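You operate a simulated robot arm through the tools that you are given. There is no shell and no other tool. Be economical: measure what you need, move in short steps, check, and stop when the job is done.

You run a simulated robot arm. Do the job below in one go: nothing can be reset, and whatever is moved stays where it is left.

TASK
Fetch the orange strip and set it on the shelf under the grey bench. Fetch the red strip and set it on the clear end of the packing bench. Fetch the blue strip and set it in the blue crate. Take the green pin and leave it on the lower shelf of the grey steering cart. Put the grey carton that says "No. 70" from the top of the black cart on the shelf of the blue cart and the grey carton that says "No. 65" on the lower shelf of the grey steering cart. Pull the black cart drawer open. Any order will do. Set down upright: grey carton.

Only the result counts: the job must be done as asked and must still hold three seconds after the hand-in. Knocking over, shifting, dropping, spilling or breaking anything else fails it.

THE ROBOT
A 7-joint arm with a vacuum gripper on a trunk, on a base that drives. Base frame: it is fixed to the floor where the robot stands at the start and does not move with it; the origin is under the middle of the robot, x ahead of it, y to its left, z up. Units: m, rad, N and s.
Its first joint turns from -2.601 to 2.601 rad. Places, roughly: black cart drawer [-0.7, -3.2, 0.8]; blue crate (30x20x9 cm) [-0.7, -3.2, 0.9]; blue strip (13x6x5 cm) [0.8, -0.6, 0.8]; clear end of the packing bench [2, 4.3, 0.9]; green pin (4x4x8 cm) [-0.9, -2.9, 0.9]; grey carton [-0.75, -3.25, 1]; lower shelf of the grey steering cart [2.2, -2.5, 0.2]; orange strip (27x6x5 cm) [0.6, 0, 0.6]; red strip (13x6x5 cm) [0.6, -0.3, 0.6]; shelf of the blue cart [1.2, -4, 0.2]; shelf under the grey bench [4.3, -1.7, 0.2]. Payload 1.06 kg.
Tool frame: the origin (TCP) lies in the middle of the cups' lips, and z points out of the cups. The gripper has 1 cup of 0.024 m across, covering 0.024 by 0.024 m (tool x, y); the bellows give 0.008 m. With the vacuum on, a cup seals on a smooth face that it is pressed against (1 to 4 N); it does not hold porous or soft things. The pull reaches 23 N.
Orientation is told as [roll, pitch, yaw] about the base's x, y, z axes, in that order, counted from this pose: with the cups facing straight down, the tool's x points along the base's -x, its y along +y and its z along -z.

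THE INTERFACE
- The arm moves only by the tool step_arm. Its argument "commands" is a list of rows, each an object (a shift or turn left out is 0, a gripper value left out holds the last) with "offset": the shift along the base's x, y, z in units of 500 mm (1.0 is 500 mm), a list of three; "angular": the turn, a rotation vector about the base's x, y, z in units of 120 degrees (1.0 is 120 degrees), a list of three; "suction": the vacuum: 1 switches it on, 0 off. In form: [{"offset": [x, y, z], "angular": [ax, ay, az], "suction": suction}, ...]. A call has 1 to 8 rows; each row is the pose to reach, as a shift and turn from the pose commanded when the call began. A call with a number of a shift or a turn outside -1 to 1 is refused whole. A row lasts 0.2 s, in which the tool goes at most 0.05 m and 0.15 rad; a call with a longer step from one row to the next is refused whole, and so is a gripper value outside its range. Where a pose cannot be reached the arm comes as near as it can. A force on the tool above 40 N (or 10 N above the force at the start of the call, whichever is more), or a blocked arm, ends the call early, and 0.2 s more pass. The pull builds up within a second once a cup has sealed. Time passes only in rows, and 0.2 s behind the last, so rows that repeat a pose give it time. The reply holds the time, the measured pose of the TCP, the force on the tool along the base axes and the pull of the vacuum, in the units named above and with some noise, with the torque about the TCP (base axes, N m) and any sound that the robot's microphone picked up.
- Cameras (640 x 400 px; columns grow to the right, rows downward): "scene" is now at [0.028, 0.1316, 1.415]; the picture's right is [-0.47, -0.88, 0.00], its down [-0.57, 0.31, -0.76] and it looks along [0.67, -0.36, -0.65] (base axes); focal length 274 px, centre (320, 200). "wrist" rides on the gripper at [0.078, 0.019, -0.096] in the tool frame; the picture's right is [-0.24, 0.97, 0.00], its down [-0.71, -0.17, -0.69] and it looks along [-0.67, -0.16, 0.73] (tool axes); focal length 243 px, centre (320, 200). There is no depth. A picture from a camera that has moved, and an enlarged one, comes with that camera's place and axes in the base frame and with its lens.
- camera(camera): a new picture of that camera. It takes no simulated time.
- raise_lower(by): slides the trunk up (or, below 0, down) by that many m; the arm and the scene camera ride with it, the base frame stays. It gives what a move gives, with no picture.
- drive_base(legs): drives the robot by 1 to 6 legs, each [ahead, turn to the left] in m and rad, along the robot's own axes; the way and the turn of a leg run together, so that a leg with both is an arc; at most 1.5 m and 3.142 rad a leg. The arm and the cameras ride along, it lands a little off, and it stops where it bumps. It gives what a move gives.
- head_to(pan, tilt): turns the head with the scene camera to pan (to the left, within 2.705 rad either way) and tilt (down, from -0.506 to 1.204), counted from straight ahead of the robot. It gives what a move gives.
- zoom(camera, box): a new picture of the part [left, top, right, bottom] of that camera's present view, enlarged. It takes no simulated time.
- finish_job(): hands the job in; it is judged then, once.

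Go step by step. Nothing tells you exact positions but the pictures and the camera data: compare them with the known pose of the tool, close in by small moves and look again before you grip or let go. The budget is 196 turns and 174 pictures, counting those below and the enlarged ones. Unless the task says otherwise, let go and move clear before handing in.

The tools are called after ">>>" as name(argument=value, ...) on one line, values as JSON. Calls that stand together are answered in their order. step_arm: Moves the arm, as the interface text tells. Its arguments: {"type":"object","properties":{"commands":{"type":"array","items":{"type":"object","properties":{"offset":{"type":"array","items":{"type":"number"}},"angular":{"type":"array","items":{"type":"number"}},"suction":{"type":"number"}}}}},"required":["commands"]} The other tools are called the same way: raise_lower (by) slides the trunk up or down; drive_base (legs) drives the base; head_to (pan, tilt) turns the head that bears the scene camera; camera (camera) takes a picture; zoom (camera, box) takes an enlarged picture of a part of a camera's view; finish_job () hands the job in.

At the start:

```text
t: 0.0
ee_pos: [0.474, -0.4847, 0.9878]
tcp_rot: [0.001, 0.001, 0.001]
force: [1.2, 0.4, 0.3]
wrist_torque: [-0.04, 0.03, 0.03]
pull: 0.0
trunk travel left (down, up): [-0.475, 0.235]
robot x, y, heading: [0.002, -0.0012, -0.001]
head pan, tilt: [-0.494, 0.712]
```

scene: 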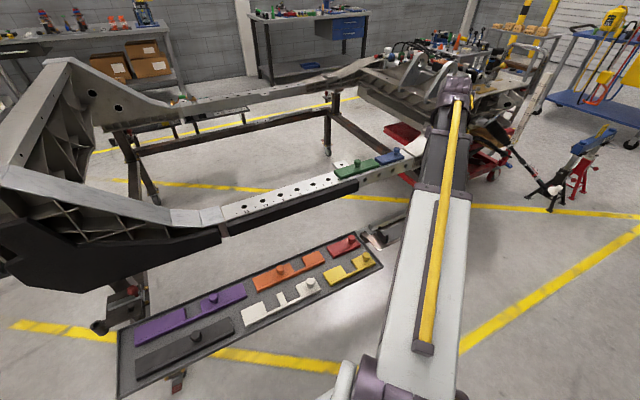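
wrist: 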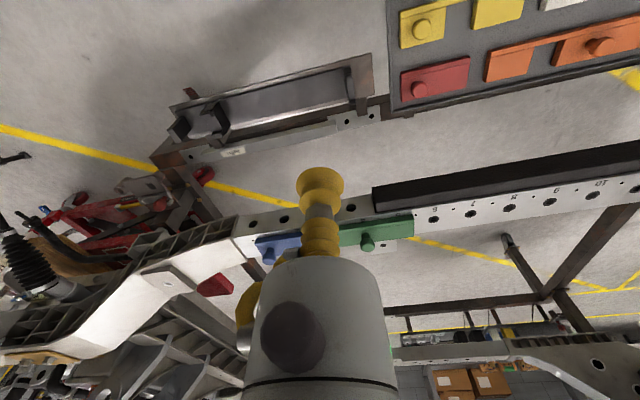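

I see the tray with strips and the frame with the blue and green strips ahead; first I look closer at the strips.

>>> zoom(camera="scene", box=[220, 140, 440, 330])

>>> zoom(camera="wrist", box=[380, 0, 640, 120])

>>> head_to(pan=-1.7, tilt=0.4)

>>> camera(camera="scene")

```text
2.11 times, centred on (330, 235) of scene
camera zoom: at [0.028, 0.1316, 1.415], right [-0.47, -0.88, 0.0], down [-0.57, 0.31, -0.76], along [0.67, -0.36, -0.65], focal length 576 px, centre (299, 126)
```

zoom: 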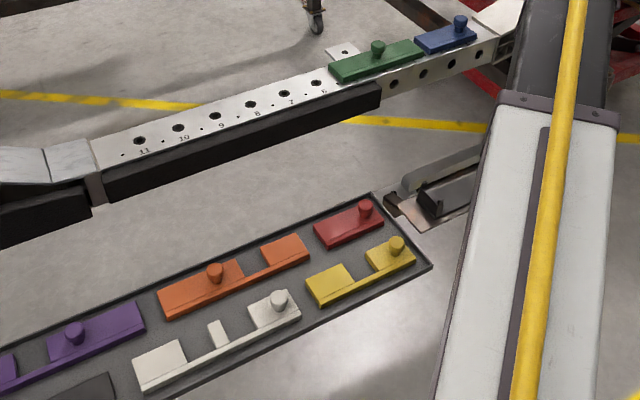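

```text
2.46 times, centred on (510, 60) of wrist
camera zoom: at [0.3974, -0.4654, 1.0817], right [0.24, 0.97, 0.0], down [0.71, -0.17, 0.69], along [0.67, -0.16, -0.73], focal length 597 px, centre (-148, 545)
```

zoom: 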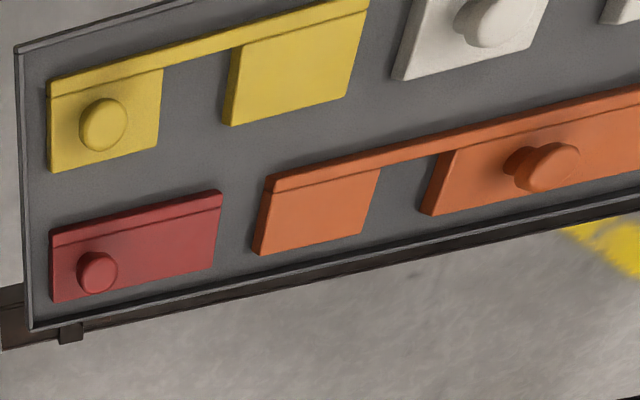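

```text
t: 1.4
ee_pos: [0.4733, -0.484, 0.9867]
tcp_rot: [0.0, 0.0, 0.001]
force: [0.6, 0.1, 1.0]
wrist_torque: [0.01, 0.04, 0.02]
pull: 0.0
trunk travel left (down, up): [-0.475, 0.235]
robot x, y, heading: [-0.0002, -0.0019, 0.001]
head pan, tilt: [-1.7, 0.4]
```

```text
169 pictures are left
camera scene: at [-0.0583, 0.0799, 1.4428], right [-0.99, 0.13, 0.0], down [0.05, 0.39, -0.92], along [-0.12, -0.91, -0.39], focal length 274 px, centre (320, 200)
```

scene: 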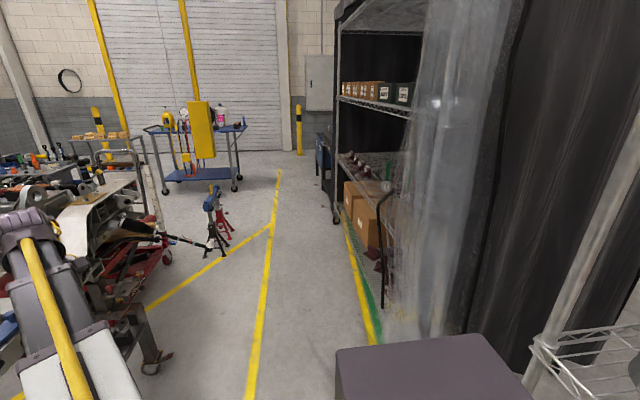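

The aisle to the right leads to the black and blue carts. I look in the other directions for the remaining places.

>>> head_to(pan=1.2, tilt=0.4)

>>> camera(camera="scene")

>>> head_to(pan=-0.7, tilt=0.3)

>>> camera(camera="scene")

>>> head_to(pan=0.2, tilt=0.4)

>>> camera(camera="scene")

>>> head_to(pan=2.4, tilt=0.5)

>>> camera(camera="scene")

```text
t: 3.9
ee_pos: [0.474, -0.484, 0.9856]
tcp_rot: [0.001, 0.0, 0.0]
force: [0.1, 0.1, 0.2]
wrist_torque: [0.0, 0.01, -0.01]
pull: 0.1
trunk travel left (down, up): [-0.475, 0.235]
robot x, y, heading: [-0.0008, -0.0019, -0.002]
head pan, tilt: [1.201, 0.4]
```

```text
168 pictures are left
camera scene: at [-0.0129, 0.2581, 1.4428], right [0.93, -0.36, 0.0], down [-0.14, -0.36, -0.92], along [0.33, 0.86, -0.39], focal length 274 px, centre (320, 200)
```

scene: 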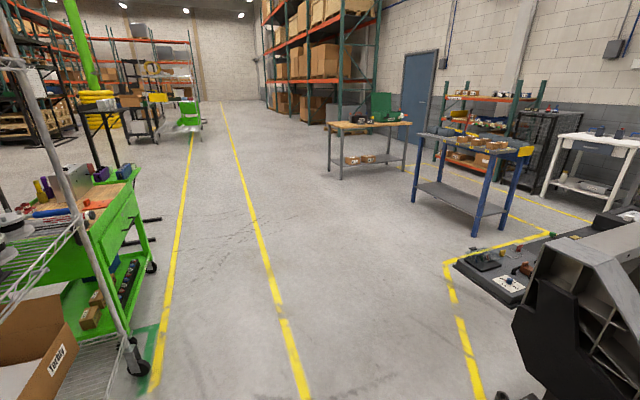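

```text
t: 5.8
ee_pos: [0.4739, -0.4848, 0.9867]
tcp_rot: [0.001, -0.001, 0.0]
force: [0.2, 0.3, -0.1]
wrist_torque: [0.01, 0.04, -0.01]
pull: 0.1
trunk travel left (down, up): [-0.475, 0.235]
robot x, y, heading: [-0.0011, 0.0008, 0.007]
head pan, tilt: [-0.7, 0.3]
```

```text
167 pictures are left
camera scene: at [0.0251, 0.1116, 1.4521], right [-0.64, -0.77, 0.0], down [-0.23, 0.19, -0.96], along [0.73, -0.61, -0.3], focal length 274 px, centre (320, 200)
```

scene: 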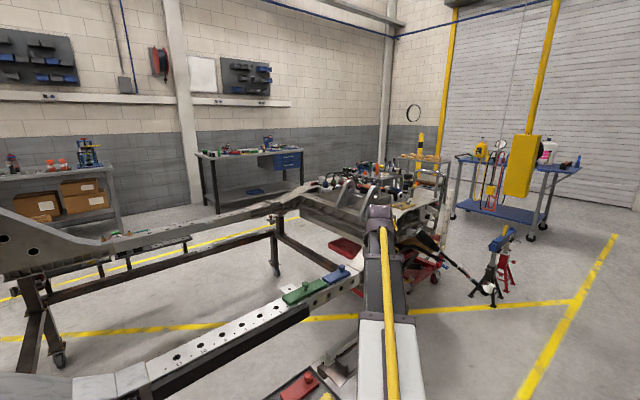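

```text
t: 7.0
ee_pos: [0.4741, -0.485, 0.9856]
tcp_rot: [-0.001, -0.001, 0.0]
force: [0.2, -0.2, -0.5]
wrist_torque: [0.0, 0.0, 0.03]
pull: 0.2
trunk travel left (down, up): [-0.475, 0.235]
robot x, y, heading: [0.0002, -0.0015, -0.001]
head pan, tilt: [0.201, 0.4]
```

```text
166 pictures are left
camera scene: at [0.0444, 0.1901, 1.4428], right [0.2, -0.98, 0.0], down [-0.38, -0.08, -0.92], along [0.9, 0.18, -0.39], focal length 274 px, centre (320, 200)
```

scene: 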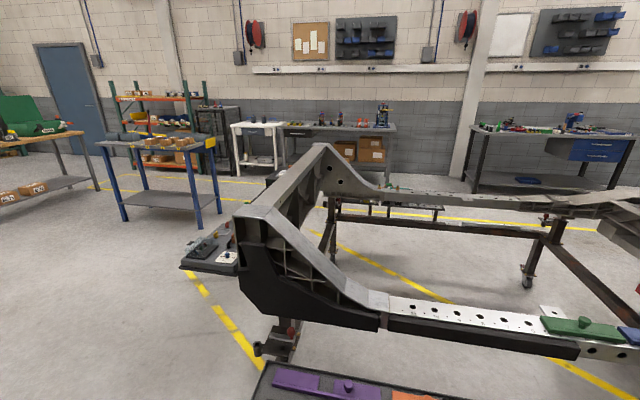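

```text
t: 9.1
ee_pos: [0.474, -0.4851, 0.9862]
tcp_rot: [0.0, -0.001, -0.002]
force: [-0.5, -0.4, 0.2]
wrist_torque: [0.02, 0.01, 0.01]
pull: 0.1
trunk travel left (down, up): [-0.475, 0.235]
robot x, y, heading: [0.002, 0.0019, -0.0]
head pan, tilt: [2.4, 0.499]
```

```text
165 pictures are left
camera scene: at [-0.1134, 0.2332, 1.4337], right [0.68, 0.74, 0.0], down [0.35, -0.32, -0.88], along [-0.65, 0.59, -0.48], focal length 274 px, centre (320, 200)
```

scene: 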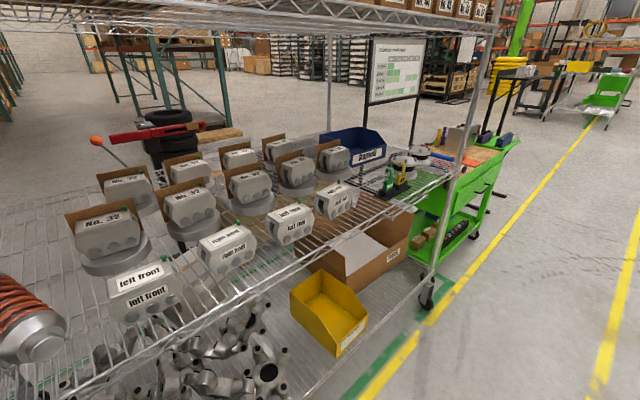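

The tray's red strip top is at about (0.60, -0.28, 0.572). I move the tool above it and look again.

>>> step_arm(commands=[{"offset": [0.035, 0.066, -0.05]}, {"offset": [0.07, 0.132, -0.1]}, {"offset": [0.105, 0.198, -0.16]}, {"offset": [0.14, 0.264, -0.22]}, {"offset": [0.175, 0.33, -0.28]}, {"offset": [0.21, 0.396, -0.34]}, {"offset": [0.245, 0.44, -0.41]}, {"offset": [0.245, 0.45, -0.48]}])

>>> camera(camera="wrist")

>>> head_to(pan=-0.494, tilt=0.75)

>>> camera(camera="scene")

```text
t: 10.9
ee_pos: [0.5966, -0.2618, 0.7468]
tcp_rot: [0.0, -0.001, 0.003]
force: [0.2, -0.3, 0.3]
wrist_torque: [-0.01, 0.02, 0.02]
pull: 0.1
trunk travel left (down, up): [-0.475, 0.235]
robot x, y, heading: [0.0003, 0.0018, 0.004]
head pan, tilt: [2.4, 0.499]
```

```text
164 pictures are left
camera wrist: at [0.5195, -0.2418, 0.8416], right [0.24, 0.97, 0.0], down [0.71, -0.17, 0.69], along [0.67, -0.16, -0.73], focal length 243 px, centre (320, 200)
```

wrist: 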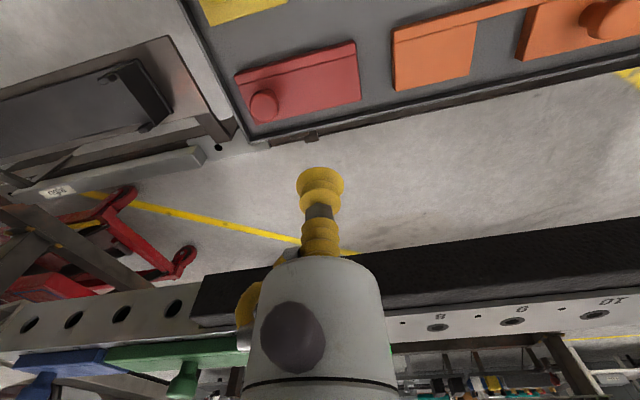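

```text
t: 13.4
ee_pos: [0.5964, -0.2609, 0.7466]
tcp_rot: [-0.001, 0.0, 0.0]
force: [0.5, 0.0, 0.7]
wrist_torque: [-0.01, 0.0, 0.0]
pull: 0.0
trunk travel left (down, up): [-0.475, 0.235]
robot x, y, heading: [0.0013, 0.0026, -0.001]
head pan, tilt: [-0.494, 0.75]
```

```text
163 pictures are left
camera scene: at [0.0266, 0.1325, 1.4117], right [-0.47, -0.88, 0.0], down [-0.6, 0.32, -0.73], along [0.64, -0.35, -0.68], focal length 274 px, centre (320, 200)
```

scene: 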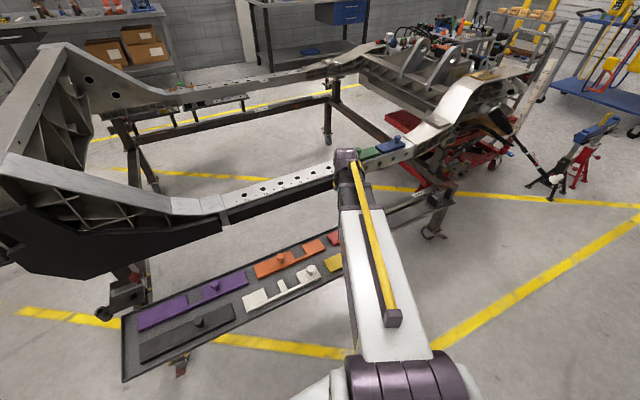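

The red strip's clear face is centred near (0.608, -0.276). I descend to just above it and then press gently with suction.

>>> step_arm(commands=[{"offset": [0.023, -0.029, -0.09]}, {"offset": [0.023, -0.029, -0.18]}, {"offset": [0.023, -0.029, -0.27]}, {"offset": [0.023, -0.029, -0.31], "suction": 1}, {"offset": [0.023, -0.029, -0.33], "suction": 1}, {"offset": [0.023, -0.029, -0.34], "suction": 1}])

>>> camera(camera="wrist")

```text
t: 14.8
ee_pos: [0.6103, -0.2752, 0.5758]
tcp_rot: [-0.001, 0.001, 0.0]
force: [-0.3, 0.0, 0.3]
wrist_torque: [0.03, 0.05, -0.02]
pull: 23.2
trunk travel left (down, up): [-0.475, 0.235]
robot x, y, heading: [-0.0012, -0.0028, 0.0]
head pan, tilt: [-0.494, 0.75]
```

```text
162 pictures are left
camera wrist: at [0.532, -0.2552, 0.6715], right [0.24, 0.97, 0.0], down [0.71, -0.17, 0.69], along [0.67, -0.16, -0.73], focal length 243 px, centre (320, 200)
```

wrist: 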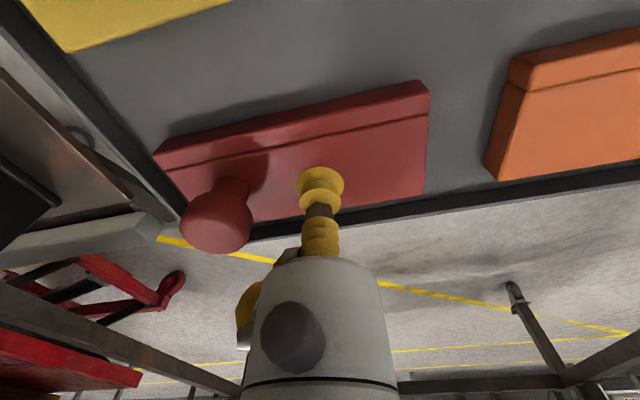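

Sealed at full pull. I lift the red strip straight up.

>>> step_arm(commands=[{"offset": [0, 0, 0.03]}, {"offset": [0, 0, 0.1]}, {"offset": [0, 0, 0.19]}, {"offset": [0, 0, 0.28]}, {"offset": [0, 0, 0.37]}, {"offset": [0, 0, 0.46]}, {"offset": [0, 0, 0.55]}, {"offset": [0, 0, 0.64]}])

>>> step_arm(commands=[{"offset": [-0.06, 0.05, 0.04]}, {"offset": [-0.12, 0.1, 0.08]}, {"offset": [-0.16, 0.15, 0.12]}, {"offset": [-0.16, 0.15, 0.12]}])

>>> camera(camera="wrist")

>>> head_to(pan=0.9, tilt=0.6)

>>> camera(camera="scene")

```text
t: 16.6
ee_pos: [0.6072, -0.2733, 0.8973]
tcp_rot: [0.0, 0.0, 0.0]
force: [0.4, -0.2, -1.3]
wrist_torque: [0.03, 0.02, 0.02]
pull: 22.5
trunk travel left (down, up): [-0.475, 0.235]
robot x, y, heading: [-0.0028, -0.0006, 0.002]
head pan, tilt: [-0.494, 0.75]
```

```text
t: 17.6
ee_pos: [0.5261, -0.1966, 0.9562]
tcp_rot: [0.0, 0.001, 0.0]
force: [0.1, 0.2, -1.3]
wrist_torque: [-0.06, 0.0, 0.0]
pull: 22.7
trunk travel left (down, up): [-0.475, 0.235]
robot x, y, heading: [0.0045, -0.0023, -0.005]
head pan, tilt: [-0.494, 0.75]
```

```text
161 pictures are left
camera wrist: at [0.4495, -0.1776, 1.0516], right [0.24, 0.97, 0.0], down [0.71, -0.17, 0.68], along [0.67, -0.16, -0.73], focal length 243 px, centre (320, 200)
```

wrist: 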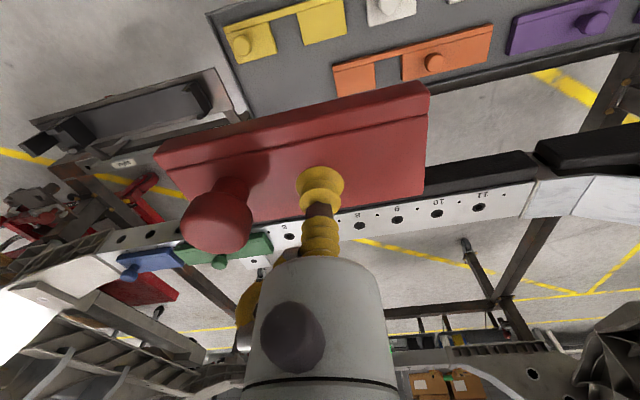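

```text
t: 19.1
ee_pos: [0.5277, -0.196, 0.9558]
tcp_rot: [0.001, 0.0, 0.001]
force: [0.1, -0.4, -1.3]
wrist_torque: [0.01, 0.0, -0.02]
pull: 22.6
trunk travel left (down, up): [-0.475, 0.235]
robot x, y, heading: [0.0009, 0.0037, 0.008]
head pan, tilt: [0.901, 0.6]
```

```text
160 pictures are left
camera scene: at [0.0086, 0.2411, 1.4246], right [0.78, -0.62, 0.0], down [-0.35, -0.44, -0.83], along [0.51, 0.65, -0.57], focal length 274 px, centre (320, 200)
```

scene: 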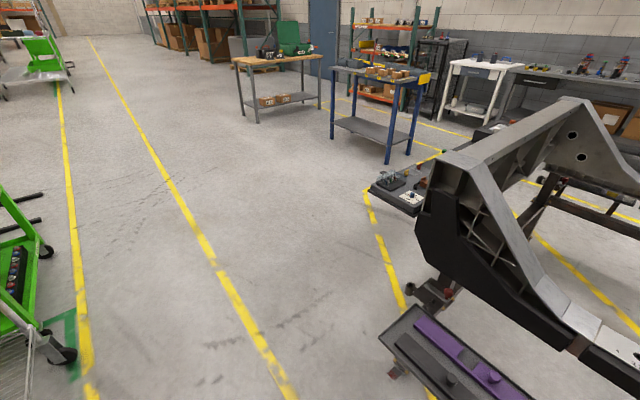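

The red strip weighs little (1.3 N). I drive toward the packing bench, stopping short to check the view.

>>> drive_base(legs=[[0, 1.209], [1.4, 0], [1.3, 0]])

>>> head_to(pan=-0.3, tilt=0.5)

>>> camera(camera="scene")

```text
t: 35.3
ee_pos: [1.319, 2.9728, 0.9573]
tcp_rot: [0.001, 0.001, 1.22]
force: [-0.3, 0.6, -0.6]
wrist_torque: [-0.03, 0.0, -0.04]
pull: 22.5
trunk travel left (down, up): [-0.475, 0.235]
robot x, y, heading: [0.9544, 2.5433, 1.216]
head pan, tilt: [0.901, 0.6]
```

```text
t: 36.7
ee_pos: [1.3179, 2.9714, 0.9556]
tcp_rot: [0.002, 0.0, 1.219]
force: [-0.8, 0.3, -0.4]
wrist_torque: [0.0, 0.01, -0.02]
pull: 22.7
trunk travel left (down, up): [-0.475, 0.235]
robot x, y, heading: [0.9462, 2.5491, 1.222]
head pan, tilt: [-0.3, 0.499]
```

```text
159 pictures are left
camera scene: at [0.8304, 2.6352, 1.4337], right [0.8, -0.61, 0.0], down [-0.29, -0.38, -0.88], along [0.53, 0.7, -0.48], focal length 274 px, centre (320, 200)
```

scene: 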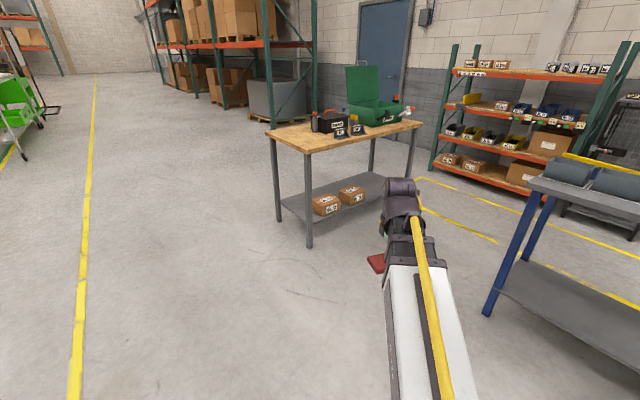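

The packing bench is ahead with its left end seeming clear. I zoom to check.

>>> zoom(camera="scene", box=[250, 60, 440, 180])

```text
3.33 times, centred on (345, 120) of scene
camera zoom: at [0.8304, 2.6352, 1.4337], right [0.8, -0.61, 0.0], down [-0.29, -0.38, -0.88], along [0.53, 0.7, -0.48], focal length 913 px, centre (237, 467)
```

zoom: 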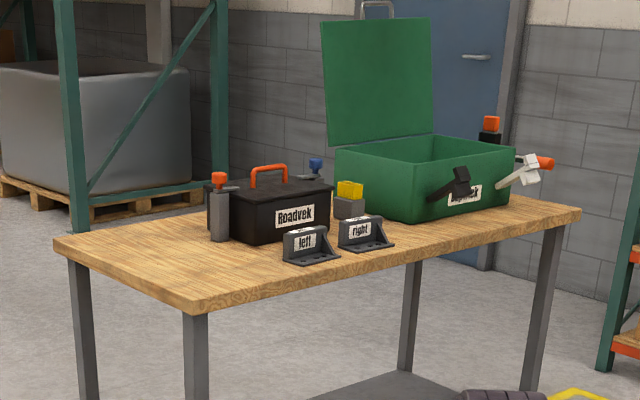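

The clear end is about x 1.84–2.13, y 4.12–4.72, top near z 0.84. I raise the arm and drive to stand at (1.4, 3.7) facing the bench end.

>>> step_arm(commands=[{"offset": [0, 0, 0.08]}, {"offset": [0, 0, 0.16]}, {"offset": [0, 0, 0.24]}])

>>> drive_base(legs=[[0, -0.027], [1.237, 0], [0, -0.41]])

>>> head_to(pan=0.1, tilt=0.7)

>>> camera(camera="scene")

>>> camera(camera="wrist")

```text
t: 37.3
ee_pos: [1.3224, 2.9739, 1.0177]
tcp_rot: [-0.005, -0.019, 1.219]
force: [6.1, 6.8, -16.2]
wrist_torque: [0.22, -0.1, 0.05]
pull: 23.4
trunk travel left (down, up): [-0.475, 0.235]
robot x, y, heading: [0.9486, 2.5458, 1.219]
head pan, tilt: [-0.3, 0.499]
stopped in row 2: the force on the tool passed its limit at 85 N (the readings are from after the stop); the commanded pose is now the measured one
```

```text
t: 45.2
ee_pos: [1.9322, 3.9316, 1.0169]
tcp_rot: [-0.008, -0.016, 0.779]
force: [12.9, 4.9, -30.7]
wrist_torque: [0.63, -0.85, 0.12]
pull: 22.9
trunk travel left (down, up): [-0.475, 0.235]
robot x, y, heading: [1.4114, 3.6995, 0.777]
head pan, tilt: [-0.3, 0.499]
```

```text
t: 46.0
ee_pos: [1.9323, 3.9313, 1.0175]
tcp_rot: [-0.007, -0.018, 0.779]
force: [8.9, 2.8, -20.2]
wrist_torque: [0.37, -0.53, 0.07]
pull: 23.2
trunk travel left (down, up): [-0.475, 0.235]
robot x, y, heading: [1.4133, 3.7002, 0.782]
head pan, tilt: [0.099, 0.7]
```

```text
157 pictures are left
camera scene: at [1.3144, 3.8579, 1.416], right [0.77, -0.64, 0.0], down [-0.41, -0.5, -0.77], along [0.49, 0.59, -0.64], focal length 274 px, centre (320, 200)
```

scene: 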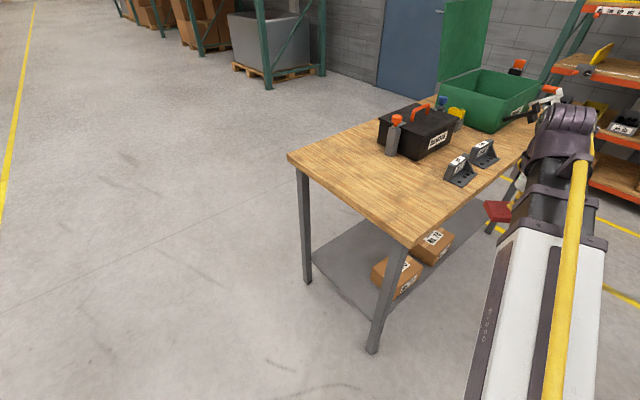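

```text
156 pictures are left
camera wrist: at [1.8618, 3.8894, 1.1112], right [-0.52, 0.86, 0.0], down [0.61, 0.37, 0.7], along [0.6, 0.36, -0.72], focal length 243 px, centre (320, 200)
```

wrist: 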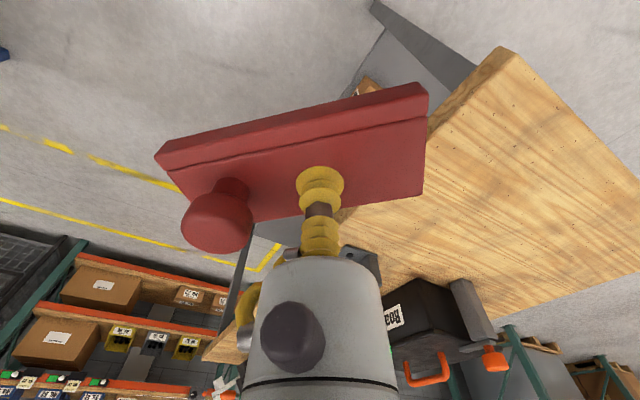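

The earlier stop was the arm cramped at close radius; it eases going outward. I now move the strip over the clear end.

>>> step_arm(commands=[{"offset": [0.0, 0.07, -0.04]}, {"offset": [0.0, 0.16, -0.05]}, {"offset": [0.0, 0.25, -0.05]}, {"offset": [0.0, 0.34, -0.05]}, {"offset": [0.02, 0.43, -0.05]}, {"offset": [0.04, 0.52, -0.05]}, {"offset": [0.06, 0.61, -0.05]}, {"offset": [0.08, 0.7, -0.05]}])

>>> step_arm(commands=[{"offset": [0.01, 0.07, 0.0]}, {"offset": [0.01, 0.07, 0.0]}])

>>> camera(camera="scene")

>>> camera(camera="wrist")

```text
t: 47.8
ee_pos: [1.9729, 4.2805, 0.9924]
tcp_rot: [-0.007, -0.016, 0.778]
force: [0.0, 0.8, -1.2]
wrist_torque: [0.0, -0.03, -0.01]
pull: 22.8
trunk travel left (down, up): [-0.475, 0.235]
robot x, y, heading: [1.414, 3.7007, 0.78]
head pan, tilt: [0.099, 0.7]
```

```text
t: 48.4
ee_pos: [1.9781, 4.315, 0.9932]
tcp_rot: [-0.008, -0.018, 0.778]
force: [0.0, -0.6, -0.7]
wrist_torque: [0.01, -0.01, 0.01]
pull: 23.4
trunk travel left (down, up): [-0.475, 0.235]
robot x, y, heading: [1.4153, 3.7019, 0.777]
head pan, tilt: [0.099, 0.7]
```

```text
155 pictures are left
camera scene: at [1.3144, 3.8581, 1.4159], right [0.77, -0.64, 0.0], down [-0.41, -0.5, -0.76], along [0.49, 0.59, -0.64], focal length 274 px, centre (320, 200)
```

scene: 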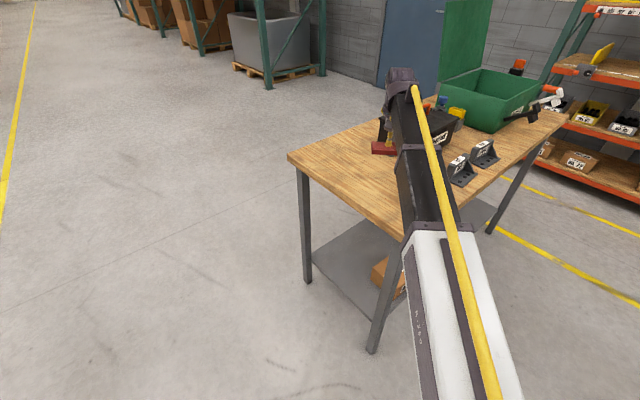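

```text
154 pictures are left
camera wrist: at [1.9082, 4.2732, 1.0865], right [-0.52, 0.86, 0.0], down [0.61, 0.37, 0.7], along [0.6, 0.36, -0.72], focal length 243 px, centre (320, 200)
```

wrist: 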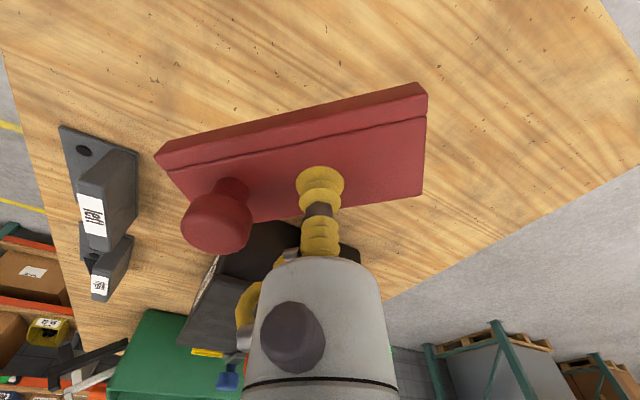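

Above the clear spot. I shift a little away from the black box and descend slowly until contact.

>>> step_arm(commands=[{"offset": [-0.05, -0.03, -0.05]}, {"offset": [-0.05, -0.03, -0.1]}, {"offset": [-0.05, -0.03, -0.14]}, {"offset": [-0.05, -0.03, -0.17]}, {"offset": [-0.05, -0.03, -0.19]}, {"offset": [-0.05, -0.03, -0.21]}])

>>> zoom(camera="scene", box=[340, 80, 480, 200])

```text
t: 49.8
ee_pos: [1.9499, 4.3019, 0.8878]
tcp_rot: [-0.007, -0.017, 0.779]
force: [0.0, -0.5, -0.5]
wrist_torque: [0.03, -0.01, 0.02]
pull: 22.8
trunk travel left (down, up): [-0.475, 0.235]
robot x, y, heading: [1.4138, 3.7031, 0.779]
head pan, tilt: [0.099, 0.7]
```

```text
3.33 times, centred on (410, 140) of scene
camera zoom: at [1.3143, 3.8579, 1.416], right [0.77, -0.64, 0.0], down [-0.41, -0.5, -0.76], along [0.49, 0.59, -0.64], focal length 913 px, centre (20, 400)
```

zoom: 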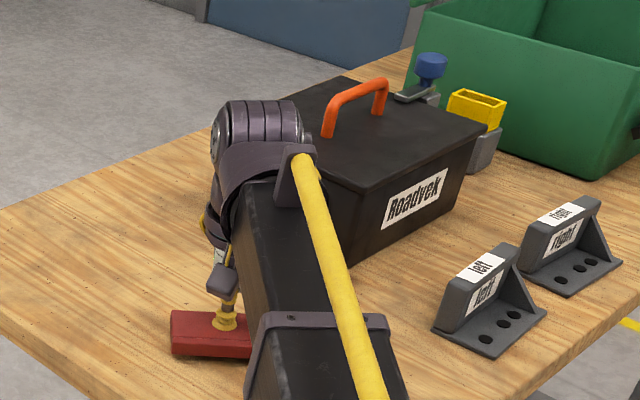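

Clear of the box; still above the surface. I go on down in small steps.

>>> step_arm(commands=[{"offset": [0, 0, -0.01]}, {"offset": [0, 0, -0.02]}, {"offset": [0, 0, -0.03]}, {"offset": [0, 0, -0.036]}])

>>> zoom(camera="scene", box=[340, 80, 480, 200])

```text
t: 50.8
ee_pos: [1.9524, 4.3005, 0.8721]
tcp_rot: [-0.006, -0.019, 0.78]
force: [5.1, 5.8, 19.6]
wrist_torque: [-0.1, 0.18, -0.02]
pull: 22.6
trunk travel left (down, up): [-0.475, 0.235]
robot x, y, heading: [1.4136, 3.7011, 0.78]
head pan, tilt: [0.099, 0.7]
```

```text
3.33 times, centred on (410, 140) of scene
camera zoom: at [1.3136, 3.8571, 1.4162], right [0.77, -0.64, 0.0], down [-0.41, -0.5, -0.77], along [0.49, 0.59, -0.64], focal length 913 px, centre (20, 400)
```

zoom: 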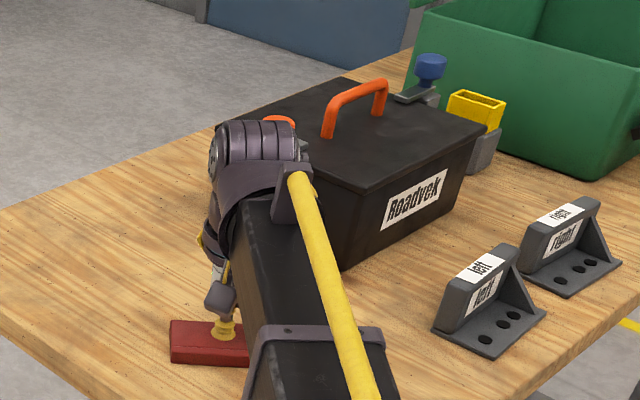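

Contact. I ease up, switch off the vacuum, wait and rise.

>>> step_arm(commands=[{"offset": [0, 0, 0.008]}, {"offset": [0, 0, 0.008], "suction": 0}, {"offset": [0, 0, 0.008], "suction": 0}, {"offset": [0, 0, 0.008], "suction": 0}, {"offset": [0, 0, 0.02]}, {"offset": [0, 0, 0.08]}, {"offset": [0, 0, 0.17]}])

>>> camera(camera="wrist")

```text
t: 52.4
ee_pos: [1.9525, 4.3031, 0.9545]
tcp_rot: [-0.007, -0.017, 0.778]
force: [-0.3, -0.1, -0.4]
wrist_torque: [-0.01, -0.03, 0.0]
pull: 0.1
trunk travel left (down, up): [-0.475, 0.235]
robot x, y, heading: [1.4155, 3.7034, 0.776]
head pan, tilt: [0.099, 0.7]
```

```text
151 pictures are left
camera wrist: at [1.8839, 4.2617, 1.048], right [-0.52, 0.86, 0.0], down [0.61, 0.37, 0.7], along [0.6, 0.36, -0.72], focal length 243 px, centre (320, 200)
```

wrist: 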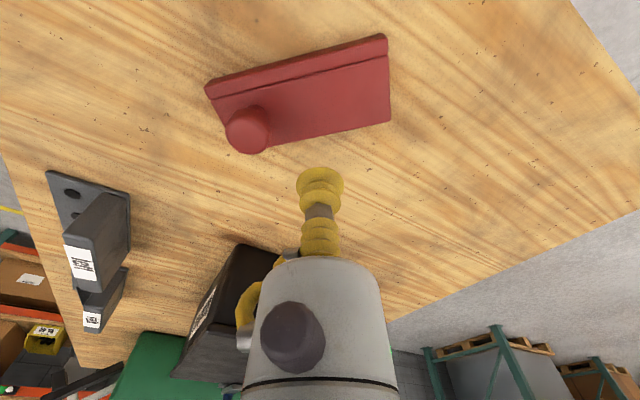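

The red strip is on the clear end. I retract, and drive back to the start place for the orange strip.

>>> step_arm(commands=[{"offset": [-0.05, -0.07, 0.0]}, {"offset": [-0.1, -0.14, 0.0]}, {"offset": [-0.15, -0.21, 0.0]}, {"offset": [-0.2, -0.28, 0.0]}, {"offset": [-0.25, -0.35, 0.0]}])

>>> drive_base(legs=[[-0.6, 0], [0, -2.785], [1.15, 0], [1.155, 0], [0, 0.442]])

```text
t: 53.6
ee_pos: [1.8266, 4.1256, 0.9515]
tcp_rot: [-0.007, -0.015, 0.779]
force: [0.4, 0.3, 0.6]
wrist_torque: [-0.02, 0.0, 0.01]
pull: 0.2
trunk travel left (down, up): [-0.475, 0.235]
robot x, y, heading: [1.4124, 3.7035, 0.781]
head pan, tilt: [0.099, 0.7]
```

```text
t: 75.7
ee_pos: [0.033, 0.6176, 0.9522]
tcp_rot: [-0.006, -0.018, -1.574]
force: [0.7, -0.4, 0.5]
wrist_torque: [-0.02, -0.01, 0.01]
pull: 0.0
trunk travel left (down, up): [-0.475, 0.235]
robot x, y, heading: [0.0234, 1.2105, -1.572]
head pan, tilt: [0.099, 0.7]
```

At (0.02, 1.21) facing south. I drive to the origin, face the tray, and look at the grey bench from there.

>>> drive_base(legs=[[1.2, 0], [0, 1.572]])

>>> head_to(pan=-0.35, tilt=0.3)

>>> zoom(camera="scene", box=[160, 100, 480, 300])

>>> camera(camera="wrist")

```text
t: 85.7
ee_pos: [0.606, 0.0131, 0.9526]
tcp_rot: [-0.007, -0.017, -0.002]
force: [0.6, -0.2, 0.2]
wrist_torque: [-0.02, 0.03, 0.0]
pull: 0.1
trunk travel left (down, up): [-0.475, 0.235]
robot x, y, heading: [0.0137, 0.0029, -0.006]
head pan, tilt: [0.099, 0.7]
```

```text
t: 86.6
ee_pos: [0.6056, 0.0122, 0.9522]
tcp_rot: [-0.008, -0.018, -0.003]
force: [-0.1, -0.3, -0.3]
wrist_torque: [-0.01, -0.02, 0.01]
pull: 0.0
trunk travel left (down, up): [-0.475, 0.235]
robot x, y, heading: [0.012, 0.0038, -0.001]
head pan, tilt: [-0.351, 0.3]
```

```text
2.00 times, centred on (320, 200) of scene
camera zoom: at [0.0526, 0.1412, 1.452], right [-0.35, -0.94, 0.0], down [-0.28, 0.1, -0.96], along [0.9, -0.33, -0.3], focal length 548 px, centre (320, 200)
```

zoom: 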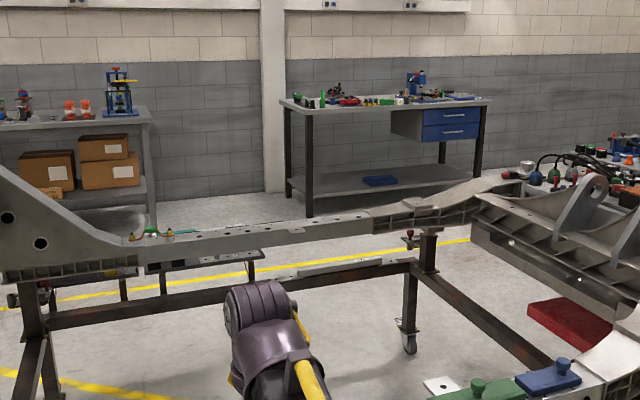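

```text
149 pictures are left
camera wrist: at [0.5267, 0.032, 1.0457], right [0.24, 0.97, 0.0], down [0.7, -0.17, 0.7], along [0.68, -0.17, -0.72], focal length 243 px, centre (320, 200)
```

wrist: 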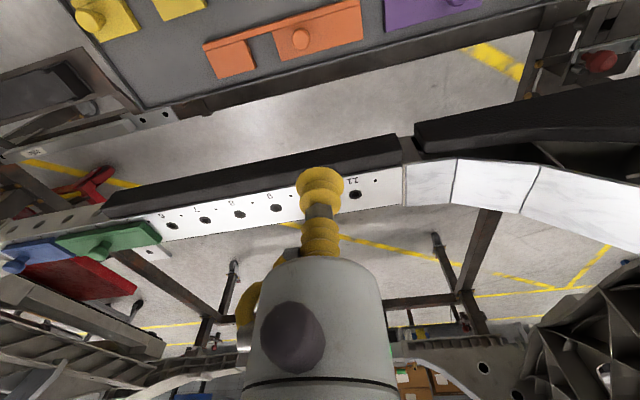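

I see the bench with blue drawers (target shelf under it). The orange strip's large block spans y -0.06…0.075 with a knob near -0.013; I move above the spot left of the knob, near the centre of mass.

>>> step_arm(commands=[{"offset": [0, -0.04, -0.08]}, {"offset": [0, -0.08, -0.16]}, {"offset": [0, -0.11, -0.25]}, {"offset": [0, -0.11, -0.34]}, {"offset": [0, -0.11, -0.43]}, {"offset": [0, -0.11, -0.52]}, {"offset": [0, -0.11, -0.58]}, {"offset": [0, -0.11, -0.6]}])

>>> camera(camera="wrist")

```text
t: 88.4
ee_pos: [0.6059, -0.0428, 0.6526]
tcp_rot: [-0.009, -0.017, -0.001]
force: [-0.1, -0.1, -0.1]
wrist_torque: [0.0, -0.01, 0.01]
pull: 0.0
trunk travel left (down, up): [-0.475, 0.235]
robot x, y, heading: [0.0097, -0.0015, -0.001]
head pan, tilt: [-0.351, 0.3]
```

```text
148 pictures are left
camera wrist: at [0.527, -0.0221, 0.7456], right [0.24, 0.97, 0.0], down [0.7, -0.17, 0.7], along [0.68, -0.17, -0.72], focal length 243 px, centre (320, 200)
```

wrist: 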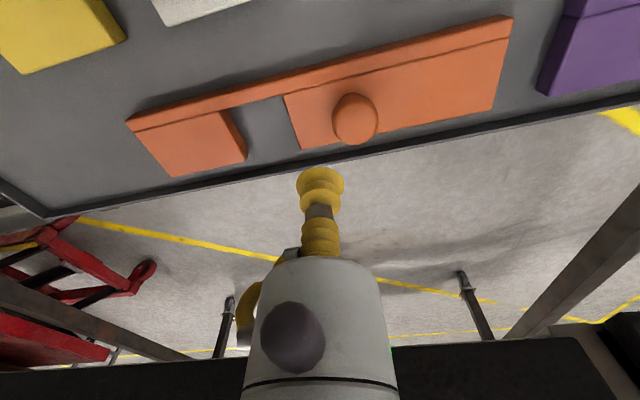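

The gap left of the knob is about 3 cm; I aim for (0.611, -0.0475), descend near it and check.

>>> step_arm(commands=[{"offset": [0.01, -0.0094, -0.05], "angular": [0.004, 0.008, 0]}, {"offset": [0.01, -0.0094, -0.1], "angular": [0.004, 0.008, 0]}, {"offset": [0.01, -0.0094, -0.134], "angular": [0.004, 0.008, 0]}, {"offset": [0.01, -0.0094, -0.134], "angular": [0.004, 0.008, 0]}])

>>> zoom(camera="wrist", box=[200, 60, 440, 260])

```text
t: 89.4
ee_pos: [0.6096, -0.047, 0.5835]
tcp_rot: [0.003, 0.0, -0.001]
force: [-0.1, 0.9, -0.5]
wrist_torque: [0.02, 0.02, -0.03]
pull: 0.0
trunk travel left (down, up): [-0.475, 0.235]
robot x, y, heading: [0.0104, 0.0046, -0.001]
head pan, tilt: [-0.351, 0.3]
```

```text
2.00 times, centred on (320, 160) of wrist
camera zoom: at [0.5327, -0.0285, 0.6801], right [0.24, 0.97, 0.0], down [0.71, -0.17, 0.68], along [0.67, -0.16, -0.73], focal length 485 px, centre (320, 280)
```

zoom: 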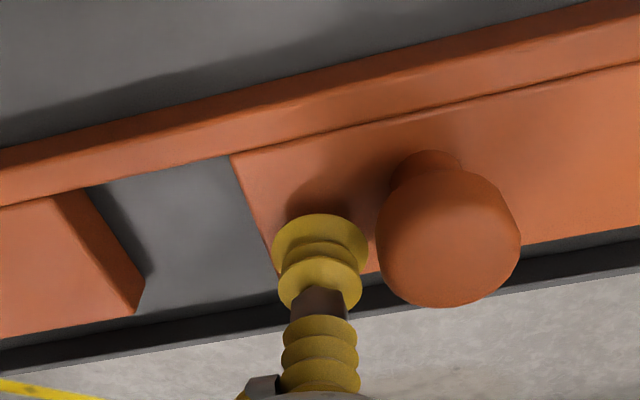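

The cup fits between the block edge and knob. I press with suction.

>>> step_arm(commands=[{"offset": [0, 0, -0.01], "suction": 1}, {"offset": [0, 0, -0.018], "suction": 1}, {"offset": [0, 0, -0.024], "suction": 1}, {"offset": [0, 0, -0.024], "suction": 1}])

```text
t: 90.4
ee_pos: [0.6092, -0.0474, 0.5734]
tcp_rot: [0.0, -0.001, -0.002]
force: [2.6, -1.4, 16.0]
wrist_torque: [-0.03, -0.01, 0.01]
pull: 22.1
trunk travel left (down, up): [-0.475, 0.235]
robot x, y, heading: [0.0083, 0.0019, -0.005]
head pan, tilt: [-0.351, 0.3]
```

Sealed. I lift it straight up and check how it hangs.

>>> step_arm(commands=[{"offset": [0, 0, 0.03]}, {"offset": [0, 0, 0.1]}, {"offset": [0, 0, 0.19]}, {"offset": [0, 0, 0.28]}, {"offset": [0, 0, 0.37]}, {"offset": [0, 0, 0.46]}, {"offset": [0, 0, 0.55]}, {"offset": [0, 0, 0.64]}])

>>> camera(camera="wrist")

>>> head_to(pan=0.6, tilt=0.45)

>>> camera(camera="scene")

```text
t: 92.2
ee_pos: [0.6089, -0.0478, 0.8942]
tcp_rot: [0.003, 0.003, -0.004]
force: [0.8, 0.9, -2.1]
wrist_torque: [0.04, 0.02, -0.01]
pull: 22.5
trunk travel left (down, up): [-0.475, 0.235]
robot x, y, heading: [0.011, 0.0026, -0.008]
head pan, tilt: [-0.351, 0.3]
```

```text
146 pictures are left
camera wrist: at [0.5319, -0.0285, 0.9896], right [0.24, 0.97, 0.0], down [0.71, -0.17, 0.68], along [0.66, -0.16, -0.73], focal length 243 px, centre (320, 200)
```

wrist: 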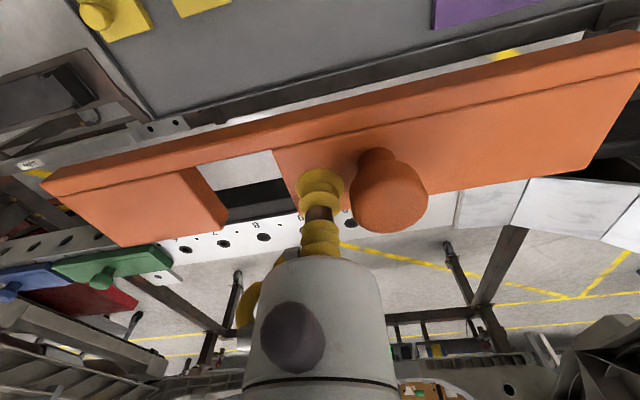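

```text
t: 93.4
ee_pos: [0.6089, -0.0481, 0.8936]
tcp_rot: [0.002, 0.0, -0.003]
force: [-0.5, 0.5, -2.2]
wrist_torque: [-0.01, -0.01, 0.04]
pull: 23.1
trunk travel left (down, up): [-0.475, 0.235]
robot x, y, heading: [0.0099, -0.0, -0.003]
head pan, tilt: [0.6, 0.45]
```

```text
145 pictures are left
camera scene: at [0.0411, 0.2251, 1.4381], right [0.56, -0.83, 0.0], down [-0.36, -0.24, -0.9], along [0.74, 0.51, -0.44], focal length 274 px, centre (320, 200)
```

scene: 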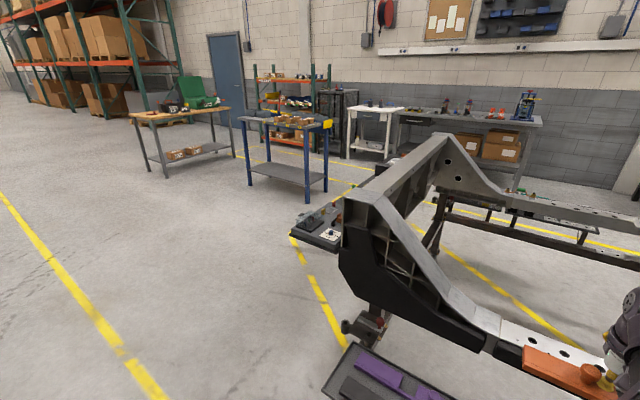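

It hangs level. I tuck in slightly, then take the northern passage: first to about (0.3, 1.5) and face +x.

>>> step_arm(commands=[{"offset": [-0.05, 0.03, 0.02]}, {"offset": [-0.09, 0.06, 0.04]}, {"offset": [-0.09, 0.06, 0.04]}])

>>> drive_base(legs=[[0, 1.4], [1.5, 0], [0, -1.4]])

>>> head_to(pan=0, tilt=0.5)

>>> camera(camera="scene")

```text
t: 94.2
ee_pos: [0.564, -0.0177, 0.9117]
tcp_rot: [0.001, 0.002, -0.002]
force: [-0.1, 0.3, -2.2]
wrist_torque: [0.01, -0.02, -0.02]
pull: 22.7
trunk travel left (down, up): [-0.475, 0.235]
robot x, y, heading: [0.0097, 0.0017, -0.002]
head pan, tilt: [0.6, 0.45]
```

```text
t: 108.3
ee_pos: [0.8535, 1.4093, 0.9122]
tcp_rot: [0.002, 0.001, -0.029]
force: [0.3, 0.3, -2.0]
wrist_torque: [-0.04, 0.0, -0.02]
pull: 22.7
trunk travel left (down, up): [-0.475, 0.235]
robot x, y, heading: [0.3024, 1.4409, -0.03]
head pan, tilt: [0.6, 0.45]
```

```text
t: 109.3
ee_pos: [0.8541, 1.4091, 0.9122]
tcp_rot: [0.002, 0.002, -0.029]
force: [0.6, 0.0, -2.2]
wrist_torque: [0.02, -0.01, -0.03]
pull: 23.6
trunk travel left (down, up): [-0.475, 0.235]
robot x, y, heading: [0.3003, 1.444, -0.031]
head pan, tilt: [0.0, 0.499]
```

```text
144 pictures are left
camera scene: at [0.3508, 1.6139, 1.4337], right [-0.03, -1.0, 0.0], down [-0.48, 0.01, -0.88], along [0.88, -0.02, -0.48], focal length 274 px, centre (320, 200)
```

scene: 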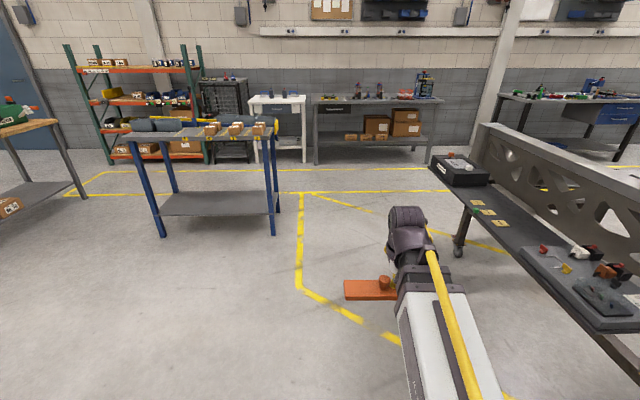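

The passage (y about 0.85–1.95) is open. I drive through it, turn south and go part of the way along the benches.

>>> drive_base(legs=[[0, 0.015], [1.4, 0], [1.4, 0], [0, -1.55], [1.4, 0]])

>>> head_to(pan=0.4, tilt=0.4)

>>> camera(camera="scene")

```text
t: 133.8
ee_pos: [3.1105, -0.5309, 0.9106]
tcp_rot: [0.001, -0.001, -1.575]
force: [-0.6, -0.2, -2.5]
wrist_torque: [0.01, 0.0, 0.03]
pull: 22.5
trunk travel left (down, up): [-0.475, 0.235]
robot x, y, heading: [3.1293, 0.0232, -1.579]
head pan, tilt: [0.0, 0.499]
```

```text
t: 134.7
ee_pos: [3.111, -0.5312, 0.9115]
tcp_rot: [0.002, 0.0, -1.573]
force: [-0.3, 0.4, -2.1]
wrist_torque: [-0.01, -0.01, 0.0]
pull: 23.7
trunk travel left (down, up): [-0.475, 0.235]
robot x, y, heading: [3.1308, 0.024, -1.577]
head pan, tilt: [0.4, 0.4]
```

```text
143 pictures are left
camera scene: at [3.3348, -0.0169, 1.4428], right [-0.92, -0.39, 0.0], down [-0.15, 0.36, -0.92], along [0.36, -0.85, -0.39], focal length 274 px, centre (320, 200)
```

scene: 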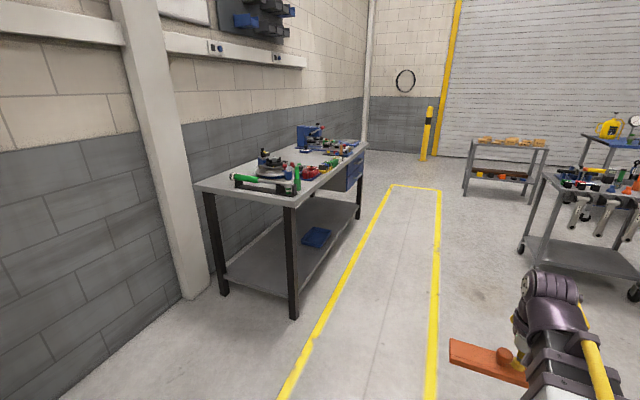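

The target bench occupies x 4.04–4.62, y -1.21…-2.83, with a blue tray on its shelf from y -1.8. I go to y = -1.5, face it, and lower the trunk.

>>> drive_base(legs=[[1.5, 0], [0, 1.577]])

>>> raise_lower(by=-0.4)

>>> head_to(pan=0, tilt=0.4)

>>> camera(camera="scene")

>>> camera(camera="wrist")

```text
t: 145.8
ee_pos: [3.6571, -1.4885, 0.9128]
tcp_rot: [0.002, 0.0, -0.038]
force: [-0.4, 0.4, -2.2]
wrist_torque: [0.02, 0.02, 0.01]
pull: 23.2
trunk travel left (down, up): [-0.475, 0.235]
robot x, y, heading: [3.105, -1.4523, -0.037]
head pan, tilt: [0.4, 0.4]
```

```text
t: 149.6
ee_pos: [3.6583, -1.4888, 0.5136]
tcp_rot: [0.002, 0.0, -0.036]
force: [0.6, 0.1, -1.8]
wrist_torque: [0.02, 0.0, 0.03]
pull: 23.5
trunk travel left (down, up): [-0.075, 0.635]
robot x, y, heading: [3.1043, -1.4512, -0.042]
head pan, tilt: [0.4, 0.4]
```

```text
t: 150.5
ee_pos: [3.6583, -1.4901, 0.5118]
tcp_rot: [0.002, 0.001, -0.037]
force: [0.4, 0.2, -1.5]
wrist_torque: [-0.01, -0.03, 0.01]
pull: 22.7
trunk travel left (down, up): [-0.075, 0.635]
robot x, y, heading: [3.1073, -1.4511, -0.032]
head pan, tilt: [0.0, 0.4]
```

```text
142 pictures are left
camera scene: at [3.1582, -1.2805, 1.0428], right [-0.04, -1.0, 0.0], down [-0.39, 0.01, -0.92], along [0.92, -0.03, -0.39], focal length 274 px, centre (320, 200)
```

scene: 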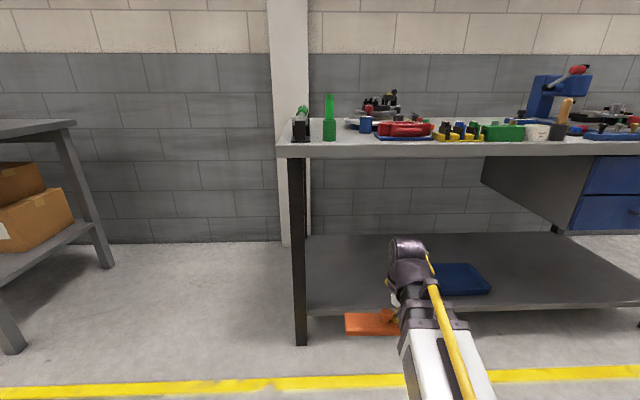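

```text
141 pictures are left
camera wrist: at [3.5816, -1.467, 0.6074], right [0.27, 0.96, 0.0], down [0.7, -0.2, 0.68], along [0.66, -0.18, -0.73], focal length 243 px, centre (320, 200)
```

wrist: 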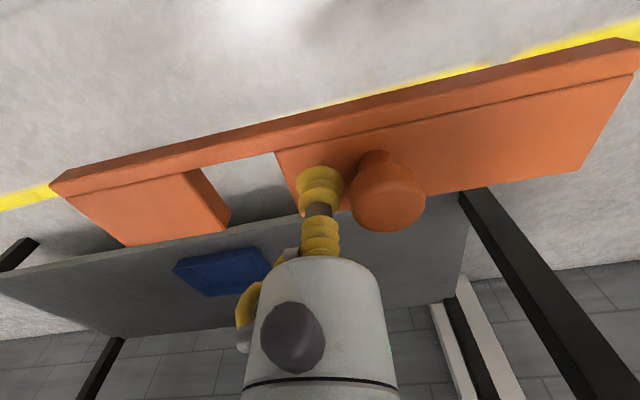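

The bench top underside is at about 0.83 and the shelf at about 0.21, so there is plenty of room. I lower the tool to carry height, drive forward 0.2 m and then reach in.

>>> raise_lower(by=-0.07)

>>> step_arm(commands=[{"offset": [0.02, 0, -0.08]}, {"offset": [0.04, 0, -0.16]}, {"offset": [0.06, 0, -0.24]}, {"offset": [0.06, 0, -0.3]}])

>>> drive_base(legs=[[0.2, 0.03]])

>>> camera(camera="scene")

```text
t: 151.6
ee_pos: [3.6579, -1.4889, 0.4419]
tcp_rot: [0.002, -0.001, -0.035]
force: [0.0, 1.1, -2.0]
wrist_torque: [0.02, -0.02, -0.03]
pull: 22.7
trunk travel left (down, up): [-0.005, 0.705]
robot x, y, heading: [3.1018, -1.4519, -0.046]
head pan, tilt: [0.0, 0.4]
```

```text
t: 152.6
ee_pos: [3.6865, -1.4888, 0.2909]
tcp_rot: [0.001, 0.0, -0.036]
force: [-0.1, 0.6, -2.3]
wrist_torque: [0.01, -0.03, -0.01]
pull: 22.6
trunk travel left (down, up): [-0.005, 0.705]
robot x, y, heading: [3.1062, -1.4502, -0.033]
head pan, tilt: [0.0, 0.4]
```

```text
t: 154.2
ee_pos: [3.8849, -1.4772, 0.2916]
tcp_rot: [0.001, -0.001, -0.009]
force: [0.3, -0.4, -1.9]
wrist_torque: [-0.01, -0.02, -0.01]
pull: 23.0
trunk travel left (down, up): [-0.005, 0.705]
robot x, y, heading: [3.3029, -1.4567, -0.009]
head pan, tilt: [0.0, 0.4]
```

```text
140 pictures are left
camera scene: at [3.3513, -1.2837, 0.9728], right [-0.01, -1.0, 0.0], down [-0.39, 0.0, -0.92], along [0.92, -0.01, -0.39], focal length 274 px, centre (320, 200)
```

scene: 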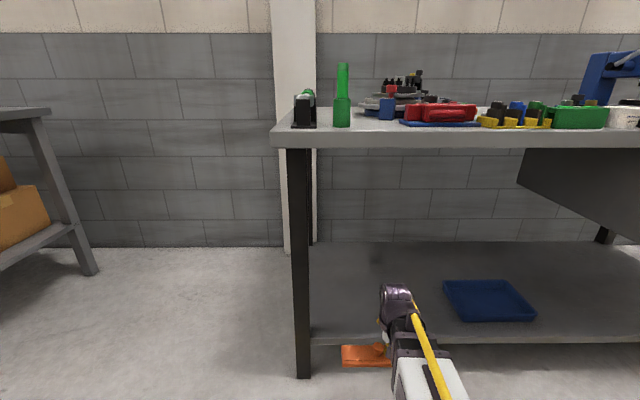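

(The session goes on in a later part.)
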